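You operate a simulated robot arm through the tools that you are given. There is no shell and no other tool. Be economical: measure what you need, move in short steps, check, and stop when the job is done.

You are at the controls of a simulated two-armed robot. One attempt, no reset.

JOB
Take the tape roll marked "72" from the top of the grey bench and put it on the black seal. Put the 2.5 mm grey bar from the steel table top in the inside of the small hopper and the 3.5 mm grey bar on the sealer drawer floor. Fetch the square tin that says "Lot 75" from the top of the low carton stack and set it on the side gate shelf. Take the white film roll from the top of the low carton stack and leave it on the top of the wrapper turntable. Stack the Lime square tub from the top of the taped carton stack on top of the Plum square tub. Do these in any order. Set down upright: film roll.

The check looks at the end state, three seconds after you hand in, the way a careful person would. Anything else that was tipped, shoved, dropped, spilled or broken makes it a failure. A push-on lid holds only when it is set on centred and level and pressed home; a screw cap is set on level and turned clockwise until tight.

ROBOT AND FRAMES
Two 7-joint arms with fingered hands on one trunk, on a base that drives. Base frame: it is fixed to the floor where the robot stands at the start and does not move with it; the origin is under the middle of the robot, x ahead of it, y to its left, z up. Units: m, degrees, N and s.
The left shoulder is at the start at [0.06, 0.166, 0.851], the right one opposite. With the tool pointing down near the work surface each hand reaches from about 0.36 to 0.86 m from the robot's upright axis, wherever it stands, measured 20 degrees to its own side. Places, roughly: film roll [-5.5, -0.5, 0.75]; grey bar [-1.5, -1, 0.75]; inside of the small hopper (20x15 cm) [-1.46, -1.64, 0.76]; seal (6x6x2 cm) [-1.7, -0.8, 0.7]; sealer drawer floor [-1.9, -2.3, 0.8]; side gate shelf (26x37 cm) [-7.46, 2.48, 0.5]; square tin [-5.25, -1, 0.75]; square tub [-5.75, -2.75, 1]; tape roll [0.5, -0.25, 0.75]; top of the wrapper turntable [-1.5, 1.9, 0.6]. Payload 5 kg a hand.
Tool frame (each hand has its own): the origin (TCP) lies between the finger pads and is the grasp point; the fingertips stand 0.032 m ahead of it; z points along the fingers, y is the line along which they close. Largest opening 0.16 m; the body of the gripper starts 0.089 m behind the TCP. The gripper is a hand of 3 fingers: y runs from the thumb to the fingers, the wrist lies at [0, 0, -0.267] in the tool frame, and closing takes about 1.5 s.
Orientation is that of the tool frame in the base frame, as [roll, pitch, yaw] about the fixed x, y, z axes, in that order (R = Rz(yaw) Ry(pitch) Rx(roll)). With the fingers straight down and closing along the base's y, the tool's x points along the base's -x, its y along +y and its z along -z.

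CONTROLS
- The arms move only by the tool servo_tool. It takes "left_moves", "right_moves" or both (then of equal length, played together; a hand with none holds still); each is text: rows parted by semicolons, each of 6 numbers parted by spaces: the shift along the tool's x, y, z in m, then the turn, a rotation vector about the tool's x, y, z in degrees. In form: x y z rx ry rz; .... A call has 1 to 12 rows; each row shifts and turns the commanded pose from where the row before left it, along the tool's axes as they then stand. "left_hand" and "right_hand" are, for a hand that has rows, the closure, from 0 (fully open) to 1 (shut), set as the call begins (left out, the last holds). A row lasts 0.2 s, in which the tool goes at most 0.05 m and 8.6 degrees; a call with a longer step from one row to the next is refused whole, and so is a gripper value outside its range. A pose out of reach is approached as far as the arm can. The call stops where the force on the tool passes 40 N (or 10 N more than at its start, if that is more) or the arm is blocked; 0.2 s more then pass. The fingers move at their own pace (about 0.045 m/s each) and stop on an object; they squeeze with about 33 N. The grip force told is the motor's: it shows also when the fingers shut on nothing. Time passes only in rows, and 0.2 s behind the last, so rows that do not move let the fingers close. The reply holds the time, the measured pose of the TCP, the force on the tool along the base axes, the opening and the grip force, in the units named above and with some noise, with the torque about the TCP (base axes, N m) and any sound that the robot's microphone picked up, and new pictures: "views" is both (left out), scene, wrist or none (wrist: the cameras of the hands that moved).
- Cameras (640 x 400 px; columns grow to the right, rows downward): "scene" is now at [0.0571, -0.0199, 1.5099]; the picture's right is [-0.21, -0.98, -0.00], its down [-0.54, 0.12, -0.83] and it looks along [0.81, -0.17, -0.56] (base axes); focal length 262 px, centre (320, 200). "left" rides on the left gripper at [-0.065, -0.004, -0.116] in its tool frame; the picture's right is [0.06, -1.00, 0.00], its down [0.87, 0.05, -0.49] and it looks along [0.49, 0.03, 0.87] (tool axes); focal length 261 px, centre (320, 200). "right" rides on the right gripper at [0.065, -0.004, -0.116] in its tool frame; the picture's right is [0.06, 1.00, 0.00], its down [-0.87, 0.05, -0.49] and it looks along [-0.49, 0.03, 0.87] (tool axes); focal length 261 px, centre (320, 200). There is no depth. A picture from a camera that has moved, and an enlarged one, comes with that camera's place and axes in the base frame and with its lens.
- lift_body(by): slides the trunk up (or, below 0, down) by that many m; the arms and the scene camera ride with it, the base frame stays. It gives what a move gives, with no picture.
- base_move(legs): drives the robot by 1 to 6 legs, each [ahead, turn to the left] in m and degrees, along the robot's own axes; the way and the turn of a leg run together, so that a leg with both is an arc; at most 1.5 m and 180 degrees a leg. The arms and the cameras ride along, it lands a little off, and it stops where it bumps. It gives what a move gives, and a new picture of the scene camera.
- move_fingers(finger1, finger2, thumb_bend, hand): sets how far each is bent, from 0 (flat) to 1 (curled in); at 0.3 the hand is open as for a grip, at 0.7 the pads meet at the TCP. One left out holds its place. A second passes; each finger stops where it meets its share of the squeeze, and holds until it gets a number again. A gripper value or a shape takes the hand back. It gives what a move gives, with no picture; readings hold the bend of each and the force on the fingers (four entries, about 0 where the hand has none), thumb and palm.
- preshape(shape, hand): the hand has 3 fingers and takes this shape, open, in about a second: jaw (thumb against the fingers, like two jaws); tri (thumb and two fingers); tip (a fingertip pinch); poke (one finger out to press); point (the index stretched); flat (the hand flat); cup (the hand cupped); fist (a fist). The gripper value then closes the fingers along that shape, each until it touches; the sizes above hold for jaw. It gives what a move gives, with no picture.
- head_to(pan, tilt): turns the head with the scene camera to pan (to the left, within 86 degrees either way) and tilt (down, from -29 to 69), counted from straight ahead of the robot. It gives what a move gives, and a new picture of the scene camera.
- inspect(camera, box): a new picture of the part [left, top, right, bottom] of that camera's present view, enlarged. The clock stands still meanwhile.
- job_done(): hands the job in; it is judged then, once.

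Go step by step. Nothing tells you exact positions but the pictures and the camera data: compare them with the known pose of the tool, close in by small moves and look again before you grip or let go. The budget is 186 turns and 260 pictures, counting those below and the enlarged ones. Unless the task says otherwise, let go and move clear before handing in.

The tools are called after "Call:" by a JSON object that holds its "name" and its "arguments". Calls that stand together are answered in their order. servo_tool: Moves the arms, as the interface text tells. Its arguments: {"type":"object","properties":{"left_moves":{"type":"string"},"left_hand":{"type":"number"},"right_moves":{"type":"string"},"right_hand":{"type":"number"},"views":{"type":"string","enum":["both","scene","wrist","none"]}},"required":[]} The other tools are called the same way: lift_body (by) slides the trunk up or down; preshape (shape, hand) gives the hand a shape; move_fingers (finger1, finger2, thumb_bend, hand) moves the fingers one by one; base_move (legs) drives the base; head_to (pan, tilt) turns the head that bears the scene camera; inspect (camera, box) takes an enlarged picture of a part of a camera's view; job_done () hands the job in.

At the start:

```text
time_s: 0.0
left_tcp_pos: [0.6029, 0.0507, 1.1285]
left_tool_rot: [180.0, 0.0, 179.9]
left_ft_force: [-0.2, 0.3, -0.7]
left_wrist_torque: [-0.01, -0.01, 0.0]
left_width: 0.16
left_grasp_force: 0.0
left_shape: jaw
left_bend: [0.3, 0.3, 0.3]
left_finger forces: [0.0, 0.0, 0.1, 0.0, 0.0, 0.0]
right_tcp_pos: [0.5828, -0.4567, 1.1231]
right_tool_rot: [180.0, 0.0, 179.9]
right_ft_force: [0.4, 0.8, -0.2]
right_wrist_torque: [0.01, 0.03, -0.02]
right_width: 0.1596
right_grasp_force: 0.0
right_shape: jaw
right_bend: [0.3, 0.3, 0.3]
right_finger forces: [0.1, 0.0, 0.1, 0.0, 0.1, 0.0]
trunk travel left (down, up): [-0.4, 0.19]
robot x, y, heading: [-0.0018, 0.0016, -0.0]
head pan, tilt: [-12.1, 33.8]
```

scene: 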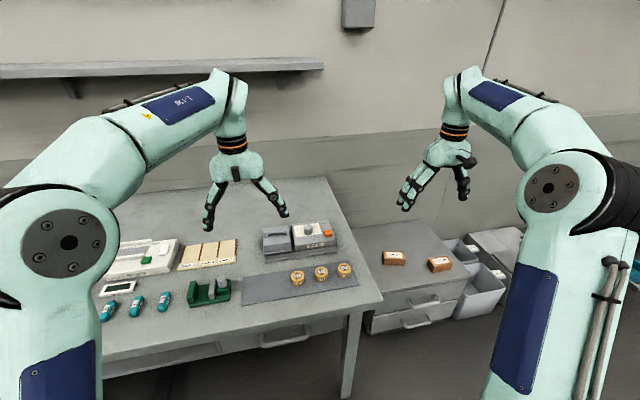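
right: 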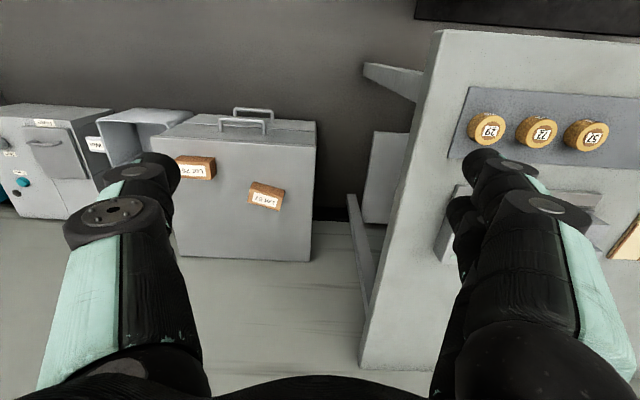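
left: 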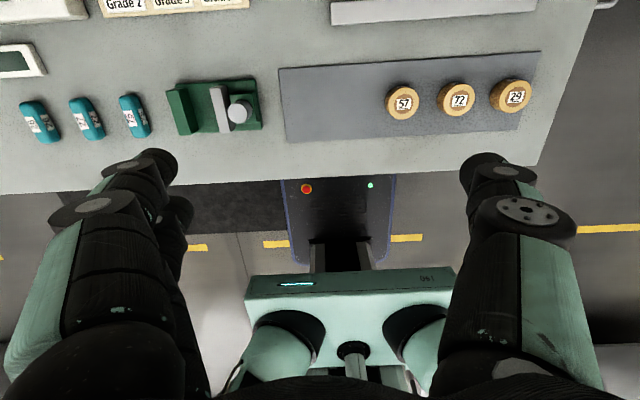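

I see three tape rolls on the bench mat (57, 72, 29), with 72 in the middle near [0.58, -0.19, 0.76]. I'll take closer looks before moving the right hand there.

Call:
{"name": "inspect", "arguments": {"camera": "left", "box": [360, 60, 560, 140]}}

Call:
{"name": "inspect", "arguments": {"camera": "scene", "box": [230, 210, 390, 310]}}

```text
3.20 times, centred on (460, 100) of left
camera zoom: at [0.668, 0.0464, 1.2445], right [-0.06, -1.0, 0.0], down [-0.87, 0.05, 0.49], along [-0.49, 0.03, -0.87], focal length 834 px, centre (-128, 520)
```

zoom: 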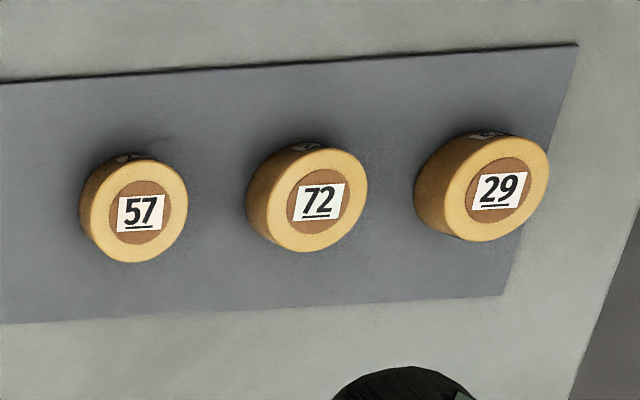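

```text
4.00 times, centred on (310, 260) of scene
camera zoom: at [0.0571, -0.0199, 1.5099], right [-0.21, -0.98, 0.0], down [-0.54, 0.12, -0.83], along [0.81, -0.17, -0.56], focal length 1046 px, centre (360, -40)
```

zoom: 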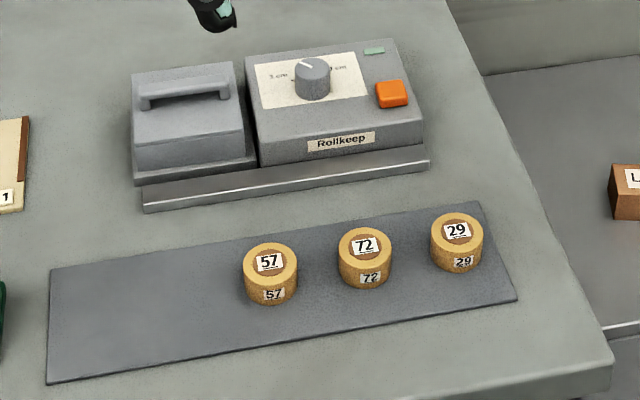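

72 is the middle roll; its top is triangulated at about [0.60, -0.138, 0.866], 45 mm across. I'll bring the right hand over it (left hand making room), then turn it to close fore-aft, clear of the neighbouring rolls.

Call:
{"name": "servo_tool", "arguments": {"right_moves": "-0.0026 0.0456 0.005 0 0 0;-0.0026 0.0456 0.005 0 0 0;-0.0026 0.0456 0.005 0 0 0;-0.0026 0.0456 0.005 0 0 0;-0.0026 0.0456 0.005 0 0 0;-0.0026 0.0456 0.005 0 0 0;-0.0026 0.0456 0.005 0 0 0", "left_moves": "0 0.04 0 0 0 0;0 0.04 0 0 0 0;0 0.04 0 0 0 0;0 0.04 0 0 0 0;0 0.04 0 0 0 0;0 0 0 0 0 0;0 0 0 0 0 0", "views": "none"}}

Call:
{"name": "servo_tool", "arguments": {"right_moves": "0 0 0 0 0 8.18;0 0 0 0 0 8.18;0 0 0 0 0 8.18;0 0 0 0 0 8.18;0 0 0 0 0 8.18;0 0 0 0 0 8.18;0 0 0 0 0 8.18;0 0 0 0 0 8.18;0 0 0 0 0 8.18;0 0 0 0 0 8.18;0 0 0 0 0 8.18;0 0 0 0 0 0", "right_hand": 0.45, "views": "both"}}

```text
time_s: 1.6
left_tcp_pos: [0.6026, 0.2524, 1.1293]
left_tool_rot: [179.9, 0.0, -179.9]
left_ft_force: [-0.3, 0.2, 0.0]
left_wrist_torque: [-0.04, -0.01, -0.02]
left_width: 0.1597
left_grasp_force: 0.0
left_shape: jaw
left_bend: [0.3, 0.3, 0.3]
left_finger forces: [0.1, 0.0, 0.0, 0.0, 0.0, 0.1]
right_tcp_pos: [0.5995, -0.1355, 1.0863]
right_tool_rot: [179.9, 0.0, 179.9]
right_ft_force: [-0.9, 0.0, -0.1]
right_wrist_torque: [-0.02, 0.02, -0.01]
right_width: 0.1601
right_grasp_force: 0.1
right_shape: jaw
right_bend: [0.3, 0.3, 0.3]
right_finger forces: [0.0, 0.0, 0.0, 0.0, 0.0, 0.1]
trunk travel left (down, up): [-0.4, 0.19]
robot x, y, heading: [0.0026, 0.0, -0.0]
head pan, tilt: [-12.1, 33.8]
```

```text
time_s: 4.2
left_tcp_pos: [0.6021, 0.2493, 1.1291]
left_tool_rot: [-180.0, 0.1, 179.9]
left_ft_force: [0.7, -0.3, -0.7]
left_wrist_torque: [0.02, 0.02, 0.05]
left_width: 0.1599
left_grasp_force: 0.1
left_shape: jaw
left_bend: [0.3, 0.3, 0.3]
left_finger forces: [0.1, 0.1, 0.0, 0.0, 0.0, 0.0]
right_tcp_pos: [0.6022, -0.1375, 1.087]
right_tool_rot: [179.9, 0.0, 89.9]
right_ft_force: [0.0, -0.7, -0.5]
right_wrist_torque: [-0.04, 0.0, -0.01]
right_width: 0.0886
right_grasp_force: 0.1
right_shape: jaw
right_bend: [0.72, 0.72, 0.7]
right_finger forces: [0.2, 0.1, 0.0, 0.1, 0.0, 0.0]
trunk travel left (down, up): [-0.4, 0.19]
robot x, y, heading: [-0.0001, 0.0002, -0.0]
head pan, tilt: [-12.1, 33.8]
camera scene: at [0.0571, -0.0197, 1.5099], right [-0.21, -0.98, 0.0], down [-0.54, 0.12, -0.83], along [0.81, -0.17, -0.56], focal length 262 px, centre (320, 200)
camera right: at [0.5978, -0.0723, 1.2022], right [1.0, 0.06, 0.0], down [0.05, -0.87, 0.49], along [0.03, -0.49, -0.87], focal length 261 px, centre (320, 200)
```

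scene: 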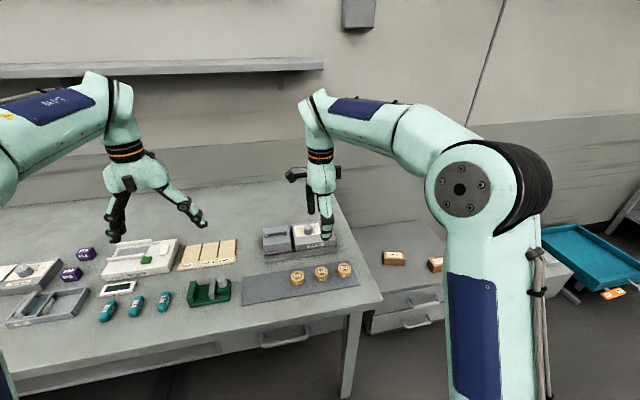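
right: 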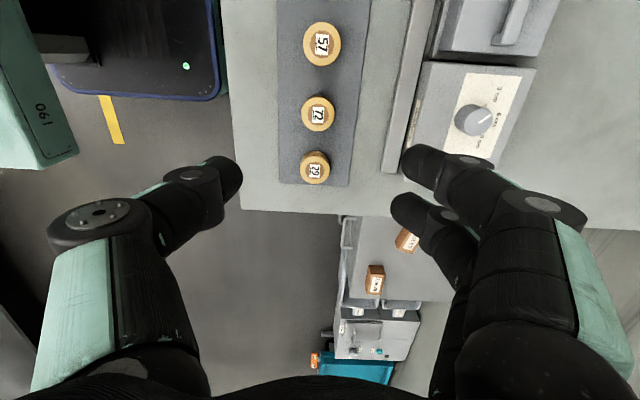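

The hand is right above 72, aligned fore-aft. I narrow the opening and go down to just above the roll, then look.

Call:
{"name": "servo_tool", "arguments": {"right_moves": "0 -0.001 0.04 0 0 0;0 0 0.04 0 0 0;0 0 0.04 0 0 0;0 0 0.04 0 0 0;0 0 0.025 0 0 0;0 0 0 0 0 0", "right_hand": 0.58, "views": "both"}}

```text
time_s: 5.6
left_tcp_pos: [0.6021, 0.2495, 1.1288]
left_tool_rot: [180.0, 0.0, -180.0]
left_ft_force: [0.4, 0.3, 0.3]
left_wrist_torque: [-0.03, 0.0, -0.01]
left_width: 0.1599
left_grasp_force: 0.0
left_shape: jaw
left_bend: [0.3, 0.3, 0.3]
left_finger forces: [0.0, 0.0, 0.1, 0.0, 0.1, 0.1]
right_tcp_pos: [0.5999, -0.1373, 0.9024]
right_tool_rot: [180.0, 0.0, 90.0]
right_ft_force: [-0.5, -0.2, 0.5]
right_wrist_torque: [0.01, -0.01, -0.04]
right_width: 0.0678
right_grasp_force: 0.1
right_shape: jaw
right_bend: [0.73, 0.73, 0.7]
right_finger forces: [0.0, 0.1, 0.0, 0.0, 0.0, 0.0]
trunk travel left (down, up): [-0.4, 0.19]
robot x, y, heading: [-0.0015, 0.0015, -0.4]
head pan, tilt: [-12.1, 33.8]
camera scene: at [0.057, -0.0197, 1.51], right [-0.21, -0.98, 0.0], down [-0.54, 0.12, -0.83], along [0.81, -0.17, -0.56], focal length 262 px, centre (320, 200)
camera right: at [0.5965, -0.0724, 1.0173], right [1.0, 0.06, 0.0], down [0.05, -0.87, 0.49], along [0.03, -0.49, -0.87], focal length 261 px, centre (320, 200)
```

scene: 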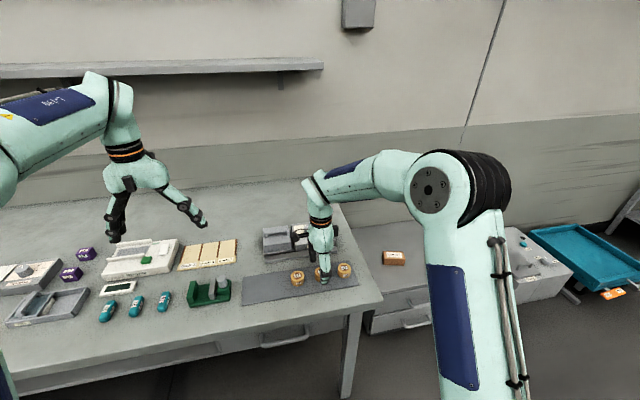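
right: 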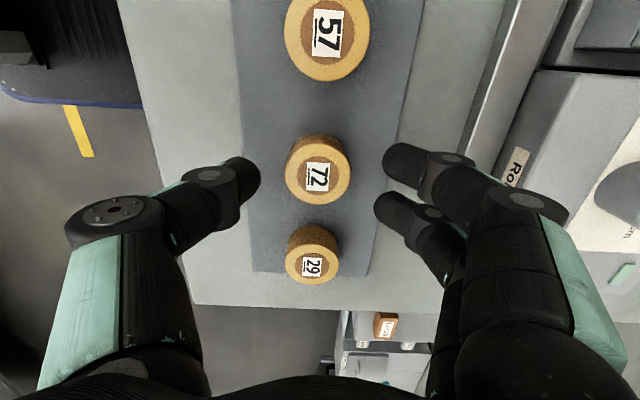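

72 is centred between the fingers. I lower 17 mm and close.

Call:
{"name": "servo_tool", "arguments": {"right_moves": "-0.002 0 0.009 0 0 0;0 0 0.008 0 0 0;0 0 0 0 0 0", "views": "wrist"}}

```text
time_s: 6.4
left_tcp_pos: [0.6023, 0.2498, 1.1286]
left_tool_rot: [180.0, 0.0, -180.0]
left_ft_force: [-0.4, -0.8, 0.4]
left_wrist_torque: [-0.02, 0.0, 0.03]
left_width: 0.16
left_grasp_force: 0.0
left_shape: jaw
left_bend: [0.3, 0.3, 0.3]
left_finger forces: [0.0, 0.0, 0.0, 0.0, 0.0, 0.0]
right_tcp_pos: [0.6008, -0.1393, 0.8862]
right_tool_rot: [180.0, 0.1, 90.0]
right_ft_force: [-0.6, 1.6, -0.2]
right_wrist_torque: [-0.03, 0.02, 0.0]
right_width: 0.0676
right_grasp_force: 0.1
right_shape: jaw
right_bend: [0.73, 0.73, 0.7]
right_finger forces: [0.0, 0.0, 0.1, 0.1, 0.0, 0.1]
trunk travel left (down, up): [-0.4, 0.19]
robot x, y, heading: [-0.0007, 0.0022, -0.0]
head pan, tilt: [-12.1, 33.8]
camera right: at [0.5964, -0.0747, 1.0003], right [1.0, 0.06, 0.0], down [0.05, -0.87, 0.49], along [0.03, -0.49, -0.87], focal length 261 px, centre (320, 200)
```

right: 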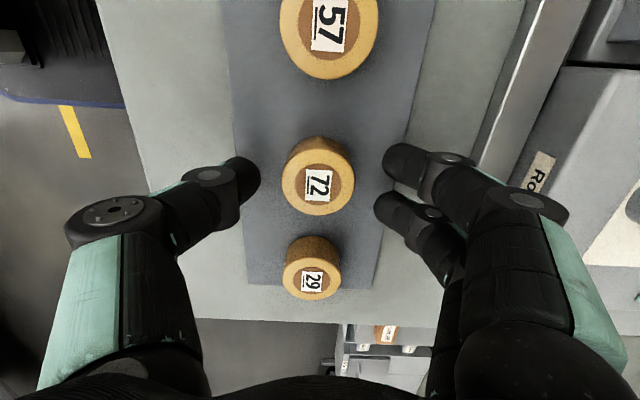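

The tips overlap the roll by well over a centimetre; I lower 3 mm and close.

Call:
{"name": "servo_tool", "arguments": {"right_moves": "0 0 0.003 0 0 0;0 0 0 0 0 0;0 0 0 0 0 0;0 0 0 0 0 0;0 0 0 0 0 0;0 0 0 0 0 0;0 0 0 0 0 0", "right_hand": 1, "views": "wrist"}}

```text
time_s: 8.0
left_tcp_pos: [0.6026, 0.25, 1.1287]
left_tool_rot: [-180.0, -0.1, 180.0]
left_ft_force: [0.4, 0.0, 0.0]
left_wrist_torque: [0.04, 0.01, -0.04]
left_width: 0.1598
left_grasp_force: 0.0
left_shape: jaw
left_bend: [0.3, 0.3, 0.3]
left_finger forces: [0.0, 0.0, 0.0, 0.0, 0.0, 0.1]
right_tcp_pos: [0.6013, -0.1399, 0.8808]
right_tool_rot: [-180.0, 0.0, 90.0]
right_ft_force: [0.9, -0.7, 0.0]
right_wrist_torque: [0.0, 0.0, -0.01]
right_width: 0.0317
right_grasp_force: 32.9
right_shape: jaw
right_bend: [0.73, 0.73, 0.7]
right_finger forces: [14.6, 14.7, 0.0, 0.1, 29.7, 0.0]
trunk travel left (down, up): [-0.4, 0.19]
robot x, y, heading: [0.0, -0.0014, -0.2]
head pan, tilt: [-12.1, 33.8]
camera right: at [0.5966, -0.0745, 0.9975], right [1.0, 0.06, 0.0], down [0.05, -0.87, 0.49], along [0.03, -0.49, -0.87], focal length 261 px, centre (320, 200)
```

right: 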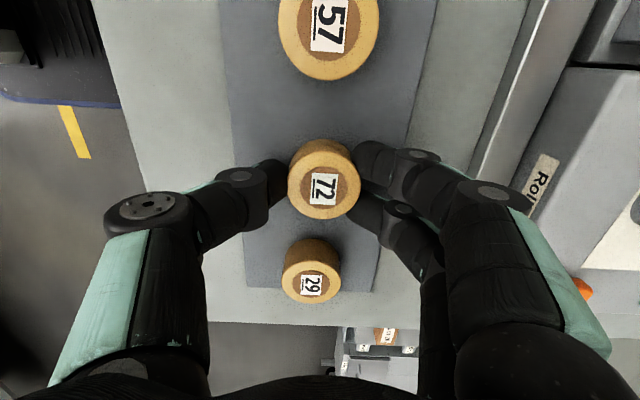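

Gripped with balanced finger forces. I lift it and look.

Call:
{"name": "servo_tool", "arguments": {"right_moves": "0 0 -0.03 0 0 0;0 0 -0.04 0 0 0;0 0 -0.05 0 0 0;0 0 -0.05 0 0 0;0 0 -0.04 0 0 0;0 0 0 0 0 0", "views": "both"}}

```text
time_s: 9.4
left_tcp_pos: [0.6037, 0.2509, 1.1283]
left_tool_rot: [-179.9, 0.0, 180.0]
left_ft_force: [-0.2, -0.4, -0.2]
left_wrist_torque: [0.03, -0.02, -0.01]
left_width: 0.1599
left_grasp_force: 0.0
left_shape: jaw
left_bend: [0.3, 0.3, 0.3]
left_finger forces: [0.0, 0.1, 0.0, 0.0, 0.1, 0.1]
right_tcp_pos: [0.6008, -0.1398, 1.0924]
right_tool_rot: [-179.9, 0.1, 90.1]
right_ft_force: [0.6, 0.6, -0.3]
right_wrist_torque: [0.0, -0.01, 0.05]
right_width: 0.0318
right_grasp_force: 32.9
right_shape: jaw
right_bend: [0.73, 0.73, 0.7]
right_finger forces: [15.3, 15.2, 0.1, 0.0, 29.6, 0.0]
trunk travel left (down, up): [-0.4, 0.19]
robot x, y, heading: [-0.0015, 0.0012, -0.0]
head pan, tilt: [-12.1, 33.8]
camera scene: at [0.0572, -0.0197, 1.5099], right [-0.21, -0.98, 0.0], down [-0.54, 0.12, -0.83], along [0.81, -0.17, -0.56], focal length 262 px, centre (320, 200)
camera right: at [0.5972, -0.075, 1.2073], right [1.0, 0.06, 0.0], down [0.05, -0.87, 0.49], along [0.03, -0.49, -0.87], focal length 261 px, centre (320, 200)
```

scene: 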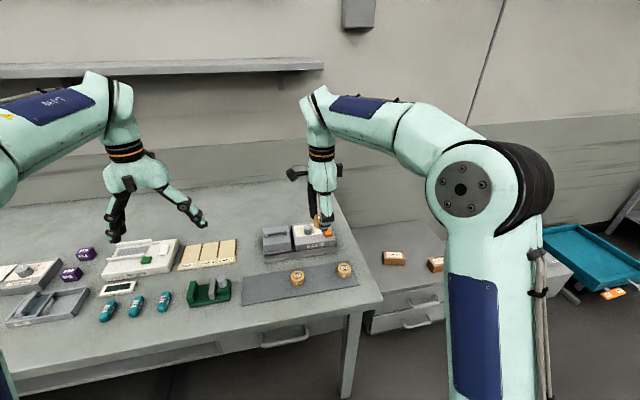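
right: 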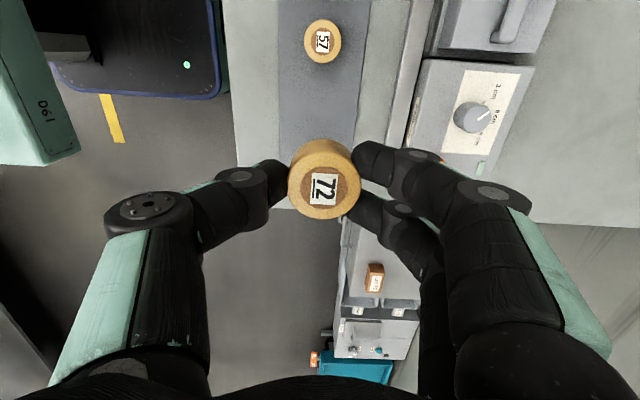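

Roll 72 is held firmly. I back off from the bench and turn right to survey the room behind.

Call:
{"name": "base_move", "arguments": {"legs": [[-0.35, 0], [0, -110]]}}

```text
time_s: 16.4
left_tcp_pos: [-0.3227, -0.6509, 1.1288]
left_tool_rot: [-180.0, 0.0, 69.9]
left_ft_force: [0.3, 0.2, 0.0]
left_wrist_torque: [0.01, 0.01, -0.02]
left_width: 0.1603
left_grasp_force: 0.1
left_shape: jaw
left_bend: [0.3, 0.3, 0.3]
left_finger forces: [0.1, 0.0, 0.0, 0.0, 0.0, 0.1]
right_tcp_pos: [-0.6882, -0.5161, 1.0917]
right_tool_rot: [179.9, 0.0, -20.1]
right_ft_force: [-0.6, 0.2, -1.0]
right_wrist_torque: [0.02, -0.05, 0.0]
right_width: 0.0313
right_grasp_force: 33.0
right_shape: jaw
right_bend: [0.73, 0.73, 0.7]
right_finger forces: [15.2, 15.1, 0.1, 0.0, 29.2, 0.0]
trunk travel left (down, up): [-0.4, 0.19]
robot x, y, heading: [-0.3483, 0.0026, -110.2]
head pan, tilt: [-12.1, 33.8]
camera scene: at [-0.3869, -0.0475, 1.5099], right [-0.85, 0.53, 0.0], down [0.3, 0.47, -0.83], along [-0.44, -0.7, -0.56], focal length 262 px, centre (320, 200)
```

scene: 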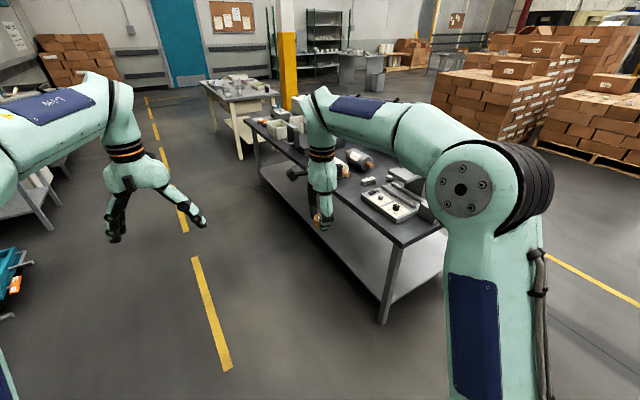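

The steel table lies ahead-right with a fixture on it holding dark items. I look more to the right and zoom in.

Call:
{"name": "head_to", "arguments": {"pan": -35, "tilt": 25}}

Call:
{"name": "inspect", "arguments": {"camera": "scene", "box": [60, 90, 300, 240]}}

```text
time_s: 17.3
left_tcp_pos: [-0.3226, -0.651, 1.1293]
left_tool_rot: [-180.0, 0.0, 69.9]
left_ft_force: [-0.1, 0.0, 0.2]
left_wrist_torque: [-0.03, 0.02, -0.02]
left_width: 0.1598
left_grasp_force: 0.0
left_shape: jaw
left_bend: [0.3, 0.3, 0.3]
left_finger forces: [0.1, 0.0, 0.1, 0.1, 0.0, 0.1]
right_tcp_pos: [-0.6865, -0.5165, 1.0915]
right_tool_rot: [-180.0, 0.0, -20.1]
right_ft_force: [-0.3, 0.2, 0.2]
right_wrist_torque: [0.02, 0.02, 0.02]
right_width: 0.0315
right_grasp_force: 32.7
right_shape: jaw
right_bend: [0.73, 0.73, 0.7]
right_finger forces: [15.2, 15.2, 0.0, 0.0, 29.1, 0.0]
trunk travel left (down, up): [-0.4, 0.19]
robot x, y, heading: [-0.3496, -0.0003, -110.1]
head pan, tilt: [-35.0, 25.0]
camera scene: at [-0.4149, -0.0253, 1.5238], right [-0.57, 0.82, 0.0], down [0.35, 0.24, -0.91], along [-0.74, -0.52, -0.42], focal length 262 px, centre (320, 200)
```

scene: 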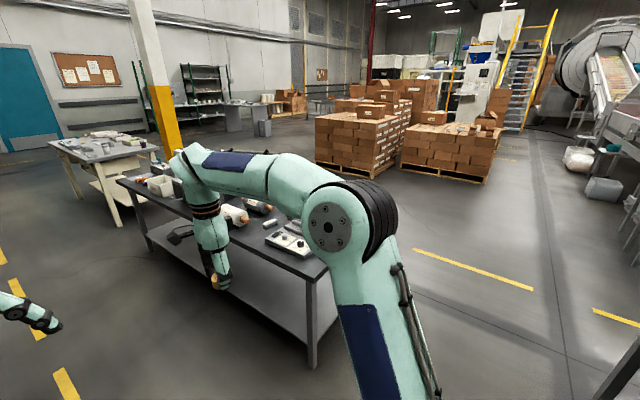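

```text
2.67 times, centred on (180, 165) of scene
camera zoom: at [-0.4149, -0.0253, 1.5238], right [-0.57, 0.82, 0.0], down [0.35, 0.24, -0.91], along [-0.74, -0.52, -0.42], focal length 698 px, centre (693, 293)
```

zoom: 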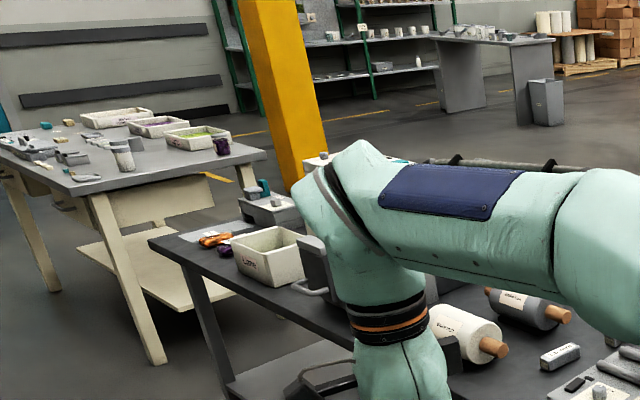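

The steel table's near end is around y≈-0.6, its east edge near x≈-1.1. I drive round to stand at the north end, facing along it.

Call:
{"name": "base_move", "arguments": {"legs": [[0, -70], [1.1, 0], [0, 90]]}}

Call:
{"name": "head_to", "arguments": {"pan": 0, "tilt": 45}}

```text
time_s: 30.0
left_tcp_pos: [-1.2068, -0.6098, 1.1281]
left_tool_rot: [-179.9, 0.0, 89.3]
left_ft_force: [-0.5, 0.5, 0.4]
left_wrist_torque: [-0.03, 0.01, -0.01]
left_width: 0.1598
left_grasp_force: 0.0
left_shape: jaw
left_bend: [0.3, 0.3, 0.3]
left_finger forces: [0.0, 0.0, 0.0, 0.1, 0.0, 0.0]
right_tcp_pos: [-1.5983, -0.6038, 1.0915]
right_tool_rot: [179.9, 0.0, -0.8]
right_ft_force: [0.4, -0.3, -1.1]
right_wrist_torque: [0.04, 0.0, 0.05]
right_width: 0.0309
right_grasp_force: 33.1
right_shape: jaw
right_bend: [0.73, 0.73, 0.7]
right_finger forces: [15.1, 15.3, 0.0, 0.0, 28.7, 0.0]
trunk travel left (down, up): [-0.4, 0.19]
robot x, y, heading: [-1.4495, -0.0025, -90.8]
head pan, tilt: [-35.0, 25.0]
camera scene: at [-1.5025, -0.0493, 1.5238], right [-0.81, 0.58, 0.0], down [0.25, 0.34, -0.91], along [-0.53, -0.74, -0.42], focal length 262 px, centre (320, 200)
```

scene: 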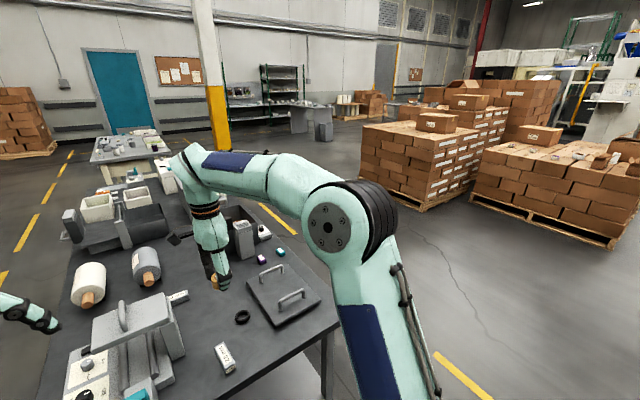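

```text
time_s: 31.0
left_tcp_pos: [-1.208, -0.6081, 1.1288]
left_tool_rot: [180.0, 0.1, 89.3]
left_ft_force: [0.6, -1.2, 0.2]
left_wrist_torque: [0.01, 0.01, 0.01]
left_width: 0.16
left_grasp_force: 0.0
left_shape: jaw
left_bend: [0.3, 0.3, 0.3]
left_finger forces: [0.0, 0.1, 0.0, 0.0, 0.0, 0.0]
right_tcp_pos: [-1.5988, -0.6031, 1.0922]
right_tool_rot: [-180.0, 0.1, -0.7]
right_ft_force: [0.5, 0.5, -0.6]
right_wrist_torque: [-0.02, 0.02, -0.03]
right_width: 0.031
right_grasp_force: 33.0
right_shape: jaw
right_bend: [0.73, 0.73, 0.7]
right_finger forces: [15.1, 15.2, 0.0, 0.0, 28.8, 0.1]
trunk travel left (down, up): [-0.4, 0.19]
robot x, y, heading: [-1.4484, -0.0052, -90.8]
head pan, tilt: [0.0, 45.0]
camera scene: at [-1.4501, -0.0559, 1.4933], right [-1.0, 0.01, 0.0], down [0.01, 0.71, -0.71], along [-0.01, -0.71, -0.71], focal length 262 px, centre (320, 200)
```

scene: 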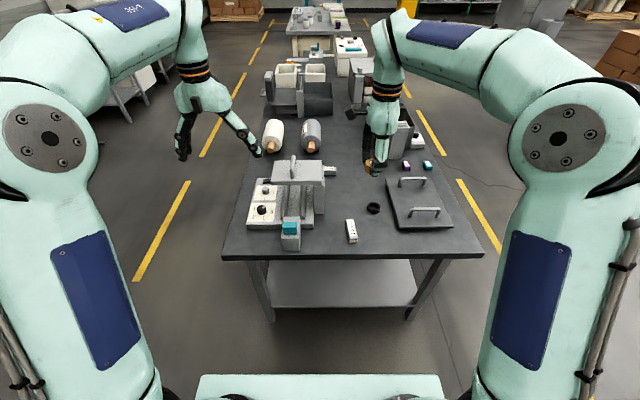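

Table is in good view: a black ring at (373,208) and labelled grey bars near it. I zoom in.

Call:
{"name": "inspect", "arguments": {"camera": "scene", "box": [300, 130, 460, 250]}}

Call:
{"name": "inspect", "arguments": {"camera": "scene", "box": [240, 0, 440, 130]}}

Call:
{"name": "inspect", "arguments": {"camera": "scene", "box": [220, 110, 360, 250]}}

```text
3.33 times, centred on (380, 190) of scene
camera zoom: at [-1.4501, -0.0559, 1.4933], right [-1.0, 0.01, 0.0], down [0.01, 0.71, -0.71], along [-0.01, -0.71, -0.71], focal length 872 px, centre (120, 233)
```

zoom: 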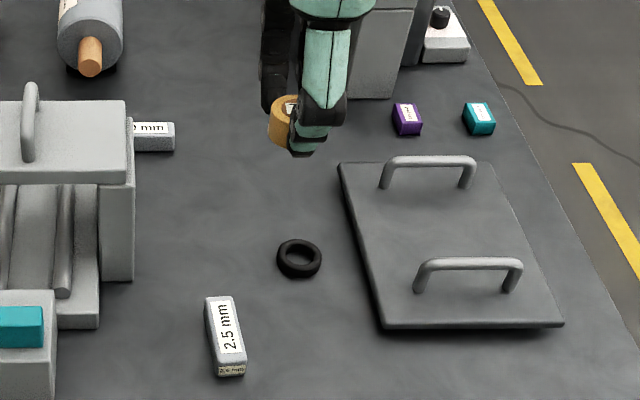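

```text
3.08 times, centred on (340, 65) of scene
camera zoom: at [-1.4501, -0.0559, 1.4933], right [-1.0, 0.01, 0.0], down [0.01, 0.71, -0.71], along [-0.01, -0.71, -0.71], focal length 805 px, centre (258, 615)
```

zoom: 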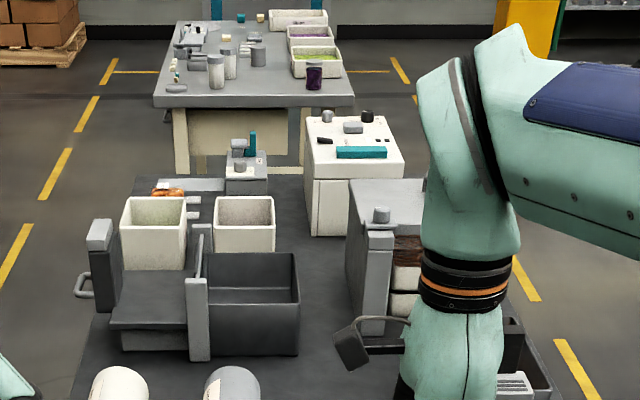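

```text
2.86 times, centred on (290, 180) of scene
camera zoom: at [-1.4501, -0.0559, 1.4933], right [-1.0, 0.01, 0.0], down [0.01, 0.71, -0.71], along [-0.01, -0.71, -0.71], focal length 747 px, centre (406, 257)
```

zoom: 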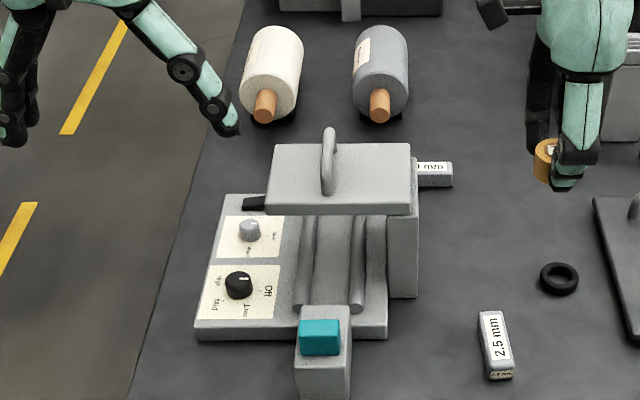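

The black ring seal is near [-1.69, -0.84], and the 2.5 mm bar near [-1.58, -0.71]; another bar lies behind the sealer at about [-1.52, -1.08]. I drive 0.15 m closer and bring the roll above the seal.

Call:
{"name": "base_move", "arguments": {"legs": [[0.15, 0]]}}

Call:
{"name": "servo_tool", "arguments": {"right_moves": "-0.0134 0.0121 0.041 0 0 0;-0.0134 0.0121 0.041 0 0 0;-0.0134 0.0121 0.041 0 0 0;-0.0134 0.0121 0.041 0 0 0;-0.0134 0.0121 0.041 0 0 0;-0.0134 0.0121 0.041 0 0 0;-0.0134 0.0121 0.02 0 0 0;0 0 0 0 0 0", "views": "both"}}

```text
time_s: 32.4
left_tcp_pos: [-1.2094, -0.7606, 1.1282]
left_tool_rot: [180.0, -0.1, 89.1]
left_ft_force: [-0.2, -0.5, 0.0]
left_wrist_torque: [0.02, 0.04, 0.02]
left_width: 0.1597
left_grasp_force: 0.1
left_shape: jaw
left_bend: [0.3, 0.3, 0.3]
left_finger forces: [0.0, 0.0, 0.0, 0.0, 0.0, 0.0]
right_tcp_pos: [-1.5989, -0.7538, 1.0909]
right_tool_rot: [-179.9, 0.1, -0.8]
right_ft_force: [-0.3, -0.4, -1.2]
right_wrist_torque: [0.08, 0.04, -0.01]
right_width: 0.0307
right_grasp_force: 33.1
right_shape: jaw
right_bend: [0.73, 0.73, 0.7]
right_finger forces: [15.1, 15.3, 0.0, 0.0, 28.8, 0.0]
trunk travel left (down, up): [-0.4, 0.19]
robot x, y, heading: [-1.4491, -0.1495, -90.5]
head pan, tilt: [0.0, 45.0]
camera scene: at [-1.452, -0.2069, 1.4931], right [-1.0, 0.01, 0.0], down [0.01, 0.71, -0.71], along [-0.01, -0.71, -0.71], focal length 262 px, centre (320, 200)
```

scene: 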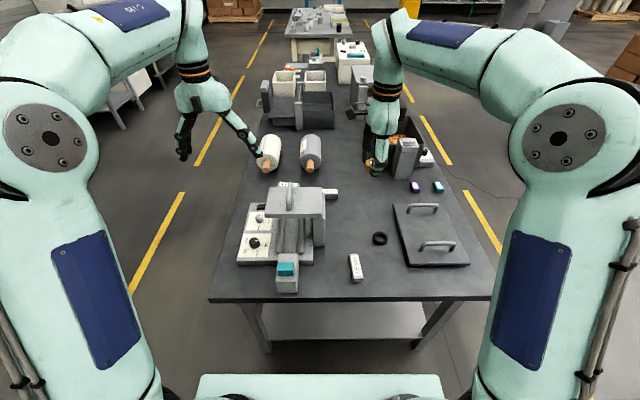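

```text
time_s: 34.1
left_tcp_pos: [-1.2085, -0.7581, 1.1288]
left_tool_rot: [-179.9, 0.0, 89.4]
left_ft_force: [0.6, -0.1, -0.1]
left_wrist_torque: [0.03, 0.02, 0.02]
left_width: 0.1595
left_grasp_force: 0.1
left_shape: jaw
left_bend: [0.3, 0.3, 0.3]
left_finger forces: [0.1, 0.1, 0.0, 0.0, 0.0, 0.0]
right_tcp_pos: [-1.694, -0.835, 0.8247]
right_tool_rot: [179.9, -0.1, -0.8]
right_ft_force: [0.4, -0.1, 0.0]
right_wrist_torque: [0.0, 0.02, -0.05]
right_width: 0.0314
right_grasp_force: 32.9
right_shape: jaw
right_bend: [0.73, 0.73, 0.7]
right_finger forces: [15.6, 15.8, 0.1, 0.0, 28.8, 0.0]
trunk travel left (down, up): [-0.4, 0.19]
robot x, y, heading: [-1.452, -0.1562, -90.8]
head pan, tilt: [0.0, 45.0]
camera scene: at [-1.4519, -0.2054, 1.4932], right [-1.0, 0.01, 0.0], down [0.01, 0.71, -0.71], along [-0.01, -0.71, -0.71], focal length 262 px, centre (320, 200)
camera right: at [-1.6289, -0.8324, 0.9399], right [0.05, -1.0, 0.0], down [-0.87, -0.04, 0.49], along [-0.49, -0.02, -0.87], focal length 261 px, centre (320, 200)
```

scene: 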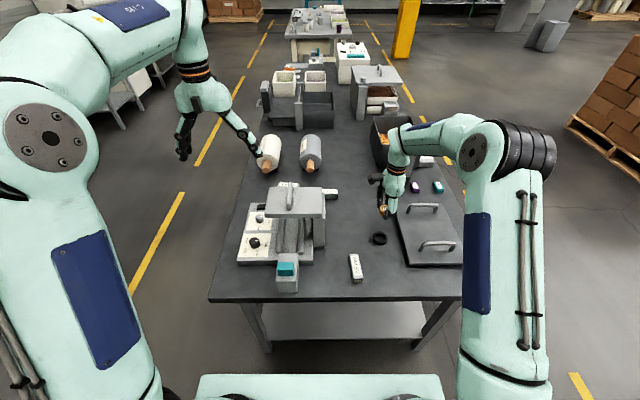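
right: 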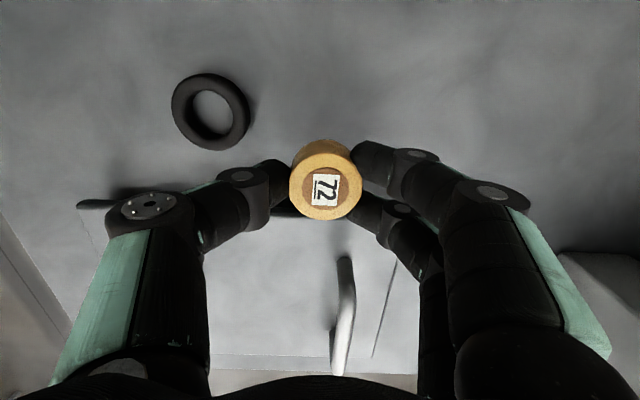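

The ring is actually at about [-1.667, -0.759], top around z 0.755. I shift over it and look again.

Call:
{"name": "servo_tool", "arguments": {"right_moves": "0.009 -0.025 -0.005 0 0 0;0.009 -0.025 -0.005 0 0 0;0.009 -0.026 0 0 0 0;0 0 0 0 0 0", "views": "both"}}

```text
time_s: 35.1
left_tcp_pos: [-1.2097, -0.7584, 1.1289]
left_tool_rot: [-180.0, 0.0, 89.2]
left_ft_force: [-0.4, 0.5, -0.5]
left_wrist_torque: [0.01, 0.01, 0.03]
left_width: 0.1598
left_grasp_force: 0.0
left_shape: jaw
left_bend: [0.3, 0.3, 0.3]
left_finger forces: [0.0, 0.0, 0.1, 0.0, 0.0, 0.1]
right_tcp_pos: [-1.6662, -0.7591, 0.835]
right_tool_rot: [-179.9, 0.0, -0.8]
right_ft_force: [0.3, 0.1, 0.3]
right_wrist_torque: [-0.01, 0.02, 0.0]
right_width: 0.0306
right_grasp_force: 32.8
right_shape: jaw
right_bend: [0.73, 0.73, 0.7]
right_finger forces: [15.9, 16.0, 0.0, 0.0, 28.8, 0.1]
trunk travel left (down, up): [-0.4, 0.19]
robot x, y, heading: [-1.4516, -0.1506, -90.7]
head pan, tilt: [0.0, 45.0]
camera scene: at [-1.452, -0.2056, 1.4932], right [-1.0, 0.01, 0.0], down [0.01, 0.71, -0.71], along [-0.01, -0.71, -0.71], focal length 262 px, centre (320, 200)
camera right: at [-1.6006, -0.7562, 0.9508], right [0.05, -1.0, 0.0], down [-0.87, -0.04, 0.49], along [-0.49, -0.02, -0.87], focal length 261 px, centre (320, 200)
```

scene: 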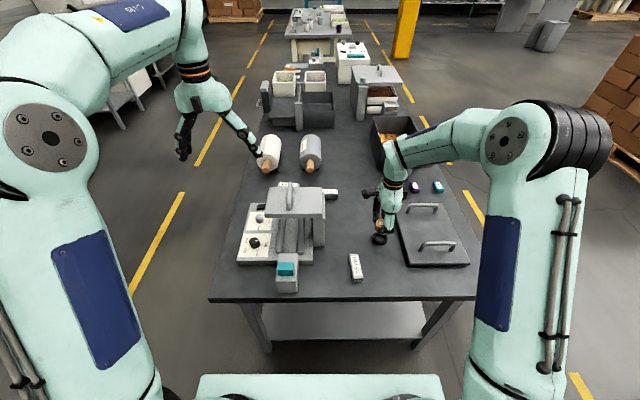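
right: 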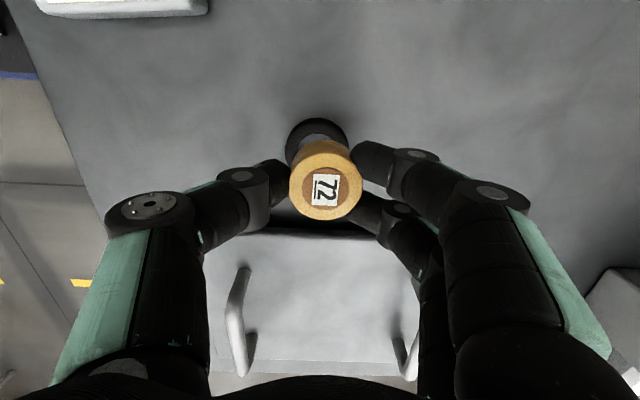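

The roll is nearly centred; I correct 5 mm in y and lower in small steps, watching force.

Call:
{"name": "servo_tool", "arguments": {"right_moves": "-0.002 -0.005 0.01 0 0 0;0 0 0.01 0 0 0;0 0 0.01 0 0 0;0 0 0 0 0 0", "views": "wrist"}}

Call:
{"name": "inspect", "arguments": {"camera": "scene", "box": [330, 190, 430, 280]}}

```text
time_s: 36.1
left_tcp_pos: [-1.21, -0.7588, 1.1284]
left_tool_rot: [180.0, -0.1, 89.2]
left_ft_force: [-0.4, 0.5, 0.7]
left_wrist_torque: [0.02, -0.01, -0.01]
left_width: 0.1599
left_grasp_force: 0.1
left_shape: jaw
left_bend: [0.3, 0.3, 0.3]
left_finger forces: [0.0, 0.1, 0.0, 0.0, 0.1, 0.1]
right_tcp_pos: [-1.668, -0.7556, 0.8045]
right_tool_rot: [-180.0, 0.1, -0.8]
right_ft_force: [-0.8, 0.1, 0.3]
right_wrist_torque: [0.01, 0.0, 0.04]
right_width: 0.0306
right_grasp_force: 33.2
right_shape: jaw
right_bend: [0.73, 0.73, 0.7]
right_finger forces: [16.0, 16.1, 0.0, 0.1, 28.9, 0.1]
trunk travel left (down, up): [-0.4, 0.19]
robot x, y, heading: [-1.4522, -0.155, -90.6]
head pan, tilt: [0.0, 45.0]
camera right: at [-1.6028, -0.7516, 0.9205], right [0.05, -1.0, 0.0], down [-0.87, -0.04, 0.49], along [-0.49, -0.02, -0.87], focal length 261 px, centre (320, 200)
```

right: 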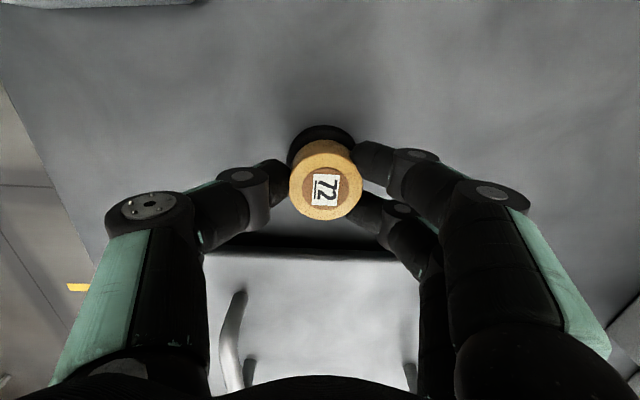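

```text
4.44 times, centred on (380, 235) of scene
camera zoom: at [-1.452, -0.2055, 1.4932], right [-1.0, 0.01, 0.0], down [0.01, 0.71, -0.71], along [-0.01, -0.71, -0.71], focal length 1162 px, centre (53, 44)
```

zoom: 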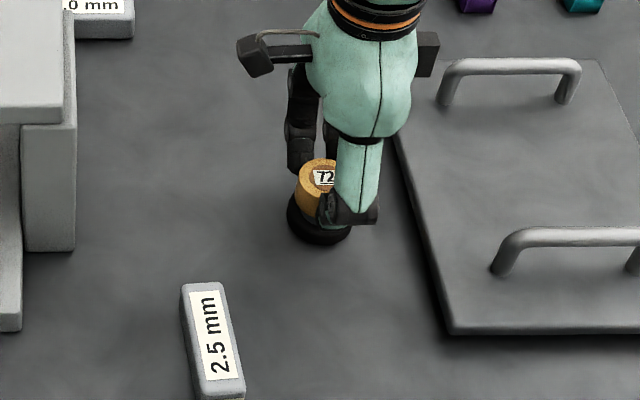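

Alignment looks good in both views. I lower further in small steps until contact.

Call:
{"name": "servo_tool", "arguments": {"right_moves": "0 -0.002 0.006 0 0 0;0 0 0.006 0 0 0;0 0 0 0 0 0", "views": "wrist"}}

Call:
{"name": "inspect", "arguments": {"camera": "scene", "box": [350, 210, 410, 260]}}

```text
time_s: 37.0
left_tcp_pos: [-1.209, -0.7596, 1.1286]
left_tool_rot: [-180.0, 0.0, 89.1]
left_ft_force: [0.4, -0.2, -0.3]
left_wrist_torque: [-0.02, 0.0, -0.01]
left_width: 0.16
left_grasp_force: 0.1
left_shape: jaw
left_bend: [0.3, 0.3, 0.3]
left_finger forces: [0.0, 0.0, 0.0, 0.0, 0.0, 0.1]
right_tcp_pos: [-1.6673, -0.7529, 0.793]
right_tool_rot: [179.9, 0.0, -0.9]
right_ft_force: [0.1, 0.9, 0.4]
right_wrist_torque: [-0.03, 0.01, -0.02]
right_width: 0.0308
right_grasp_force: 33.0
right_shape: jaw
right_bend: [0.73, 0.73, 0.7]
right_finger forces: [16.0, 16.1, 0.0, 0.1, 28.9, 0.1]
trunk travel left (down, up): [-0.4, 0.19]
robot x, y, heading: [-1.4517, -0.1557, -90.7]
head pan, tilt: [0.0, 45.0]
camera right: at [-1.603, -0.7497, 0.9088], right [0.05, -1.0, 0.0], down [-0.87, -0.04, 0.49], along [-0.49, -0.02, -0.87], focal length 261 px, centre (320, 200)
```

right: 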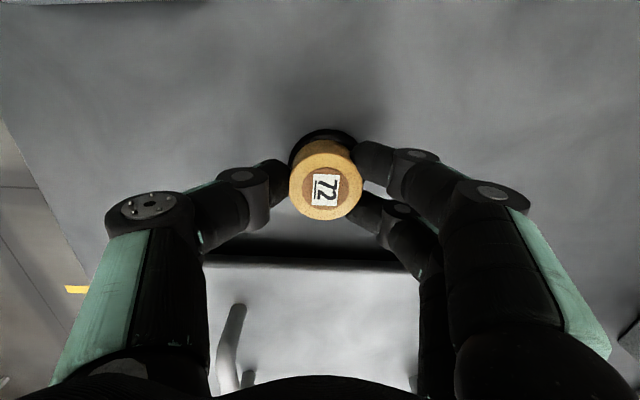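

```text
8.00 times, centred on (380, 235) of scene
camera zoom: at [-1.452, -0.2055, 1.4932], right [-1.0, 0.01, 0.0], down [0.01, 0.71, -0.71], along [-0.01, -0.71, -0.71], focal length 2092 px, centre (-160, -80)
```

zoom: 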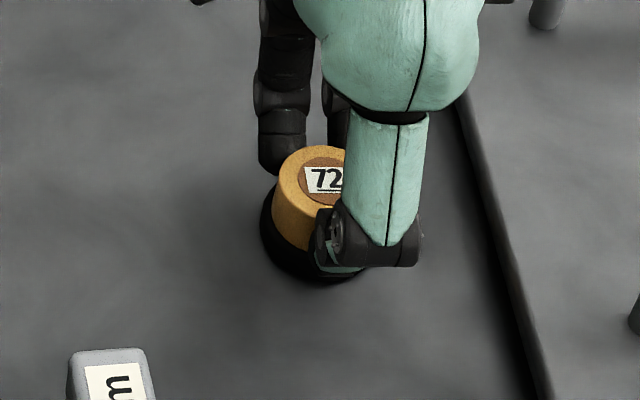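

Still no contact force; a few more millimetres down.

Call:
{"name": "servo_tool", "arguments": {"right_moves": "0 0 0.003 0 0 0;0 0 0.002 0 0 0;0 0 0 0 0 0", "views": "none"}}

Call:
{"name": "servo_tool", "arguments": {"right_moves": "0 0 0.002 0 0 0;0 0 0.002 0 0 0;0 0 0 0 0 0", "views": "wrist"}}

```text
time_s: 37.8
left_tcp_pos: [-1.2089, -0.7579, 1.1299]
left_tool_rot: [-179.9, 0.1, 89.2]
left_ft_force: [0.2, -0.2, 0.5]
left_wrist_torque: [0.0, -0.05, 0.0]
left_width: 0.1599
left_grasp_force: 0.0
left_shape: jaw
left_bend: [0.3, 0.3, 0.3]
left_finger forces: [0.0, 0.0, 0.0, 0.0, 0.0, 0.1]
right_tcp_pos: [-1.6677, -0.753, 0.7926]
right_tool_rot: [179.7, 0.1, -0.7]
right_ft_force: [-3.0, 1.6, 33.6]
right_wrist_torque: [-0.09, 0.02, -0.01]
right_width: 0.0323
right_grasp_force: 33.1
right_shape: jaw
right_bend: [0.74, 0.74, 0.71]
right_finger forces: [19.9, 20.8, 0.1, 0.1, 38.3, 0.1]
trunk travel left (down, up): [-0.4, 0.19]
robot x, y, heading: [-1.4489, -0.1559, -90.9]
head pan, tilt: [0.0, 45.0]
```

```text
time_s: 38.2
left_tcp_pos: [-1.2084, -0.7577, 1.1292]
left_tool_rot: [179.9, 0.0, 89.2]
left_ft_force: [0.8, 0.1, 0.5]
left_wrist_torque: [0.0, -0.03, 0.03]
left_width: 0.16
left_grasp_force: 0.0
left_shape: jaw
left_bend: [0.3, 0.3, 0.3]
left_finger forces: [0.0, 0.1, 0.0, 0.0, 0.1, 0.0]
right_tcp_pos: [-1.668, -0.7543, 0.7908]
right_tool_rot: [179.5, 0.0, -0.9]
right_ft_force: [-1.6, 7.7, 25.8]
right_wrist_torque: [0.21, 0.03, -0.03]
right_width: 0.0336
right_grasp_force: 32.8
right_shape: jaw
right_bend: [0.74, 0.74, 0.71]
right_finger forces: [17.8, 18.2, 0.0, 0.0, 39.1, 0.0]
trunk travel left (down, up): [-0.4, 0.19]
robot x, y, heading: [-1.4556, -0.1496, -90.6]
head pan, tilt: [0.0, 45.0]
stopped in row 2 (right hand): the force on the tool passed its limit at 46 N (the readings are from after the stop); the commanded pose is now the measured one
camera right: at [-1.6028, -0.7501, 0.9066], right [0.05, -1.0, 0.01], down [-0.87, -0.04, 0.49], along [-0.49, -0.03, -0.87], focal length 261 px, centre (320, 200)
```

right: 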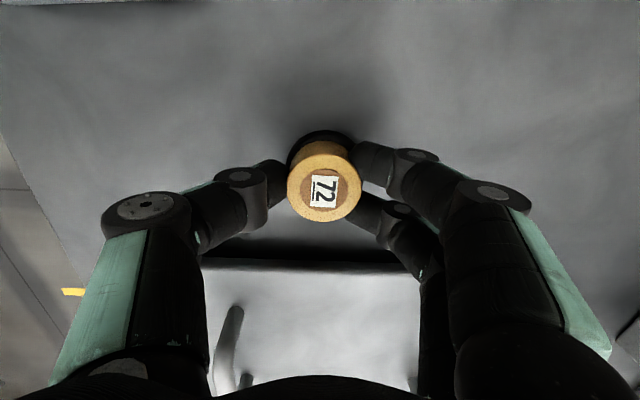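

Contact made. I relieve the pressure slightly and open gently.

Call:
{"name": "servo_tool", "arguments": {"right_moves": "0 0 -0.0015 0 0 0;0 0 0 0 0 0", "views": "none"}}

Call:
{"name": "servo_tool", "arguments": {"right_moves": "0 0 0 0 0 0;0 0 0 0 0 0;0 0 0 0 0 0;0 0 0 0 0 0", "right_hand": 0.5, "views": "wrist"}}

```text
time_s: 38.8
left_tcp_pos: [-1.2089, -0.7578, 1.1297]
left_tool_rot: [180.0, 0.0, 89.1]
left_ft_force: [0.0, -0.7, -0.1]
left_wrist_torque: [0.01, 0.01, 0.02]
left_width: 0.1599
left_grasp_force: 0.0
left_shape: jaw
left_bend: [0.3, 0.3, 0.3]
left_finger forces: [0.0, 0.0, 0.0, 0.0, 0.0, 0.1]
right_tcp_pos: [-1.6683, -0.7536, 0.7923]
right_tool_rot: [179.6, 0.0, -0.7]
right_ft_force: [-0.6, 4.9, 22.4]
right_wrist_torque: [0.06, 0.0, -0.04]
right_width: 0.0335
right_grasp_force: 33.0
right_shape: jaw
right_bend: [0.74, 0.74, 0.71]
right_finger forces: [18.4, 18.8, 0.2, 0.0, 37.3, 0.1]
trunk travel left (down, up): [-0.4, 0.19]
robot x, y, heading: [-1.4534, -0.1529, -91.0]
head pan, tilt: [0.0, 45.0]
```

```text
time_s: 39.8
left_tcp_pos: [-1.2097, -0.7591, 1.1296]
left_tool_rot: [-180.0, -0.1, 89.2]
left_ft_force: [0.3, -0.8, -0.8]
left_wrist_torque: [-0.04, 0.0, 0.0]
left_width: 0.1603
left_grasp_force: 0.0
left_shape: jaw
left_bend: [0.3, 0.3, 0.3]
left_finger forces: [0.0, 0.1, 0.0, 0.0, 0.1, 0.1]
right_tcp_pos: [-1.6684, -0.7551, 0.7899]
right_tool_rot: [179.7, 0.0, -0.7]
right_ft_force: [-0.1, -0.3, -0.3]
right_wrist_torque: [0.01, -0.02, 0.01]
right_width: 0.0794
right_grasp_force: 0.1
right_shape: jaw
right_bend: [0.72, 0.72, 0.7]
right_finger forces: [0.0, 0.0, 0.0, 0.0, 0.1, 0.0]
trunk travel left (down, up): [-0.4, 0.19]
robot x, y, heading: [-1.4503, -0.1527, -90.7]
head pan, tilt: [0.0, 45.0]
camera right: at [-1.6029, -0.7508, 0.9052], right [0.05, -1.0, 0.0], down [-0.87, -0.04, 0.49], along [-0.49, -0.03, -0.87], focal length 261 px, centre (320, 200)
```

right: 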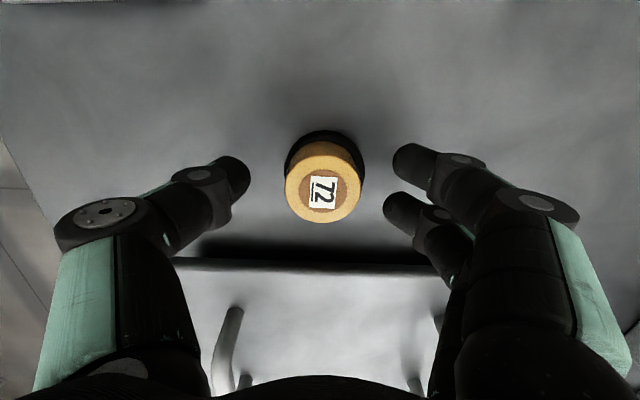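

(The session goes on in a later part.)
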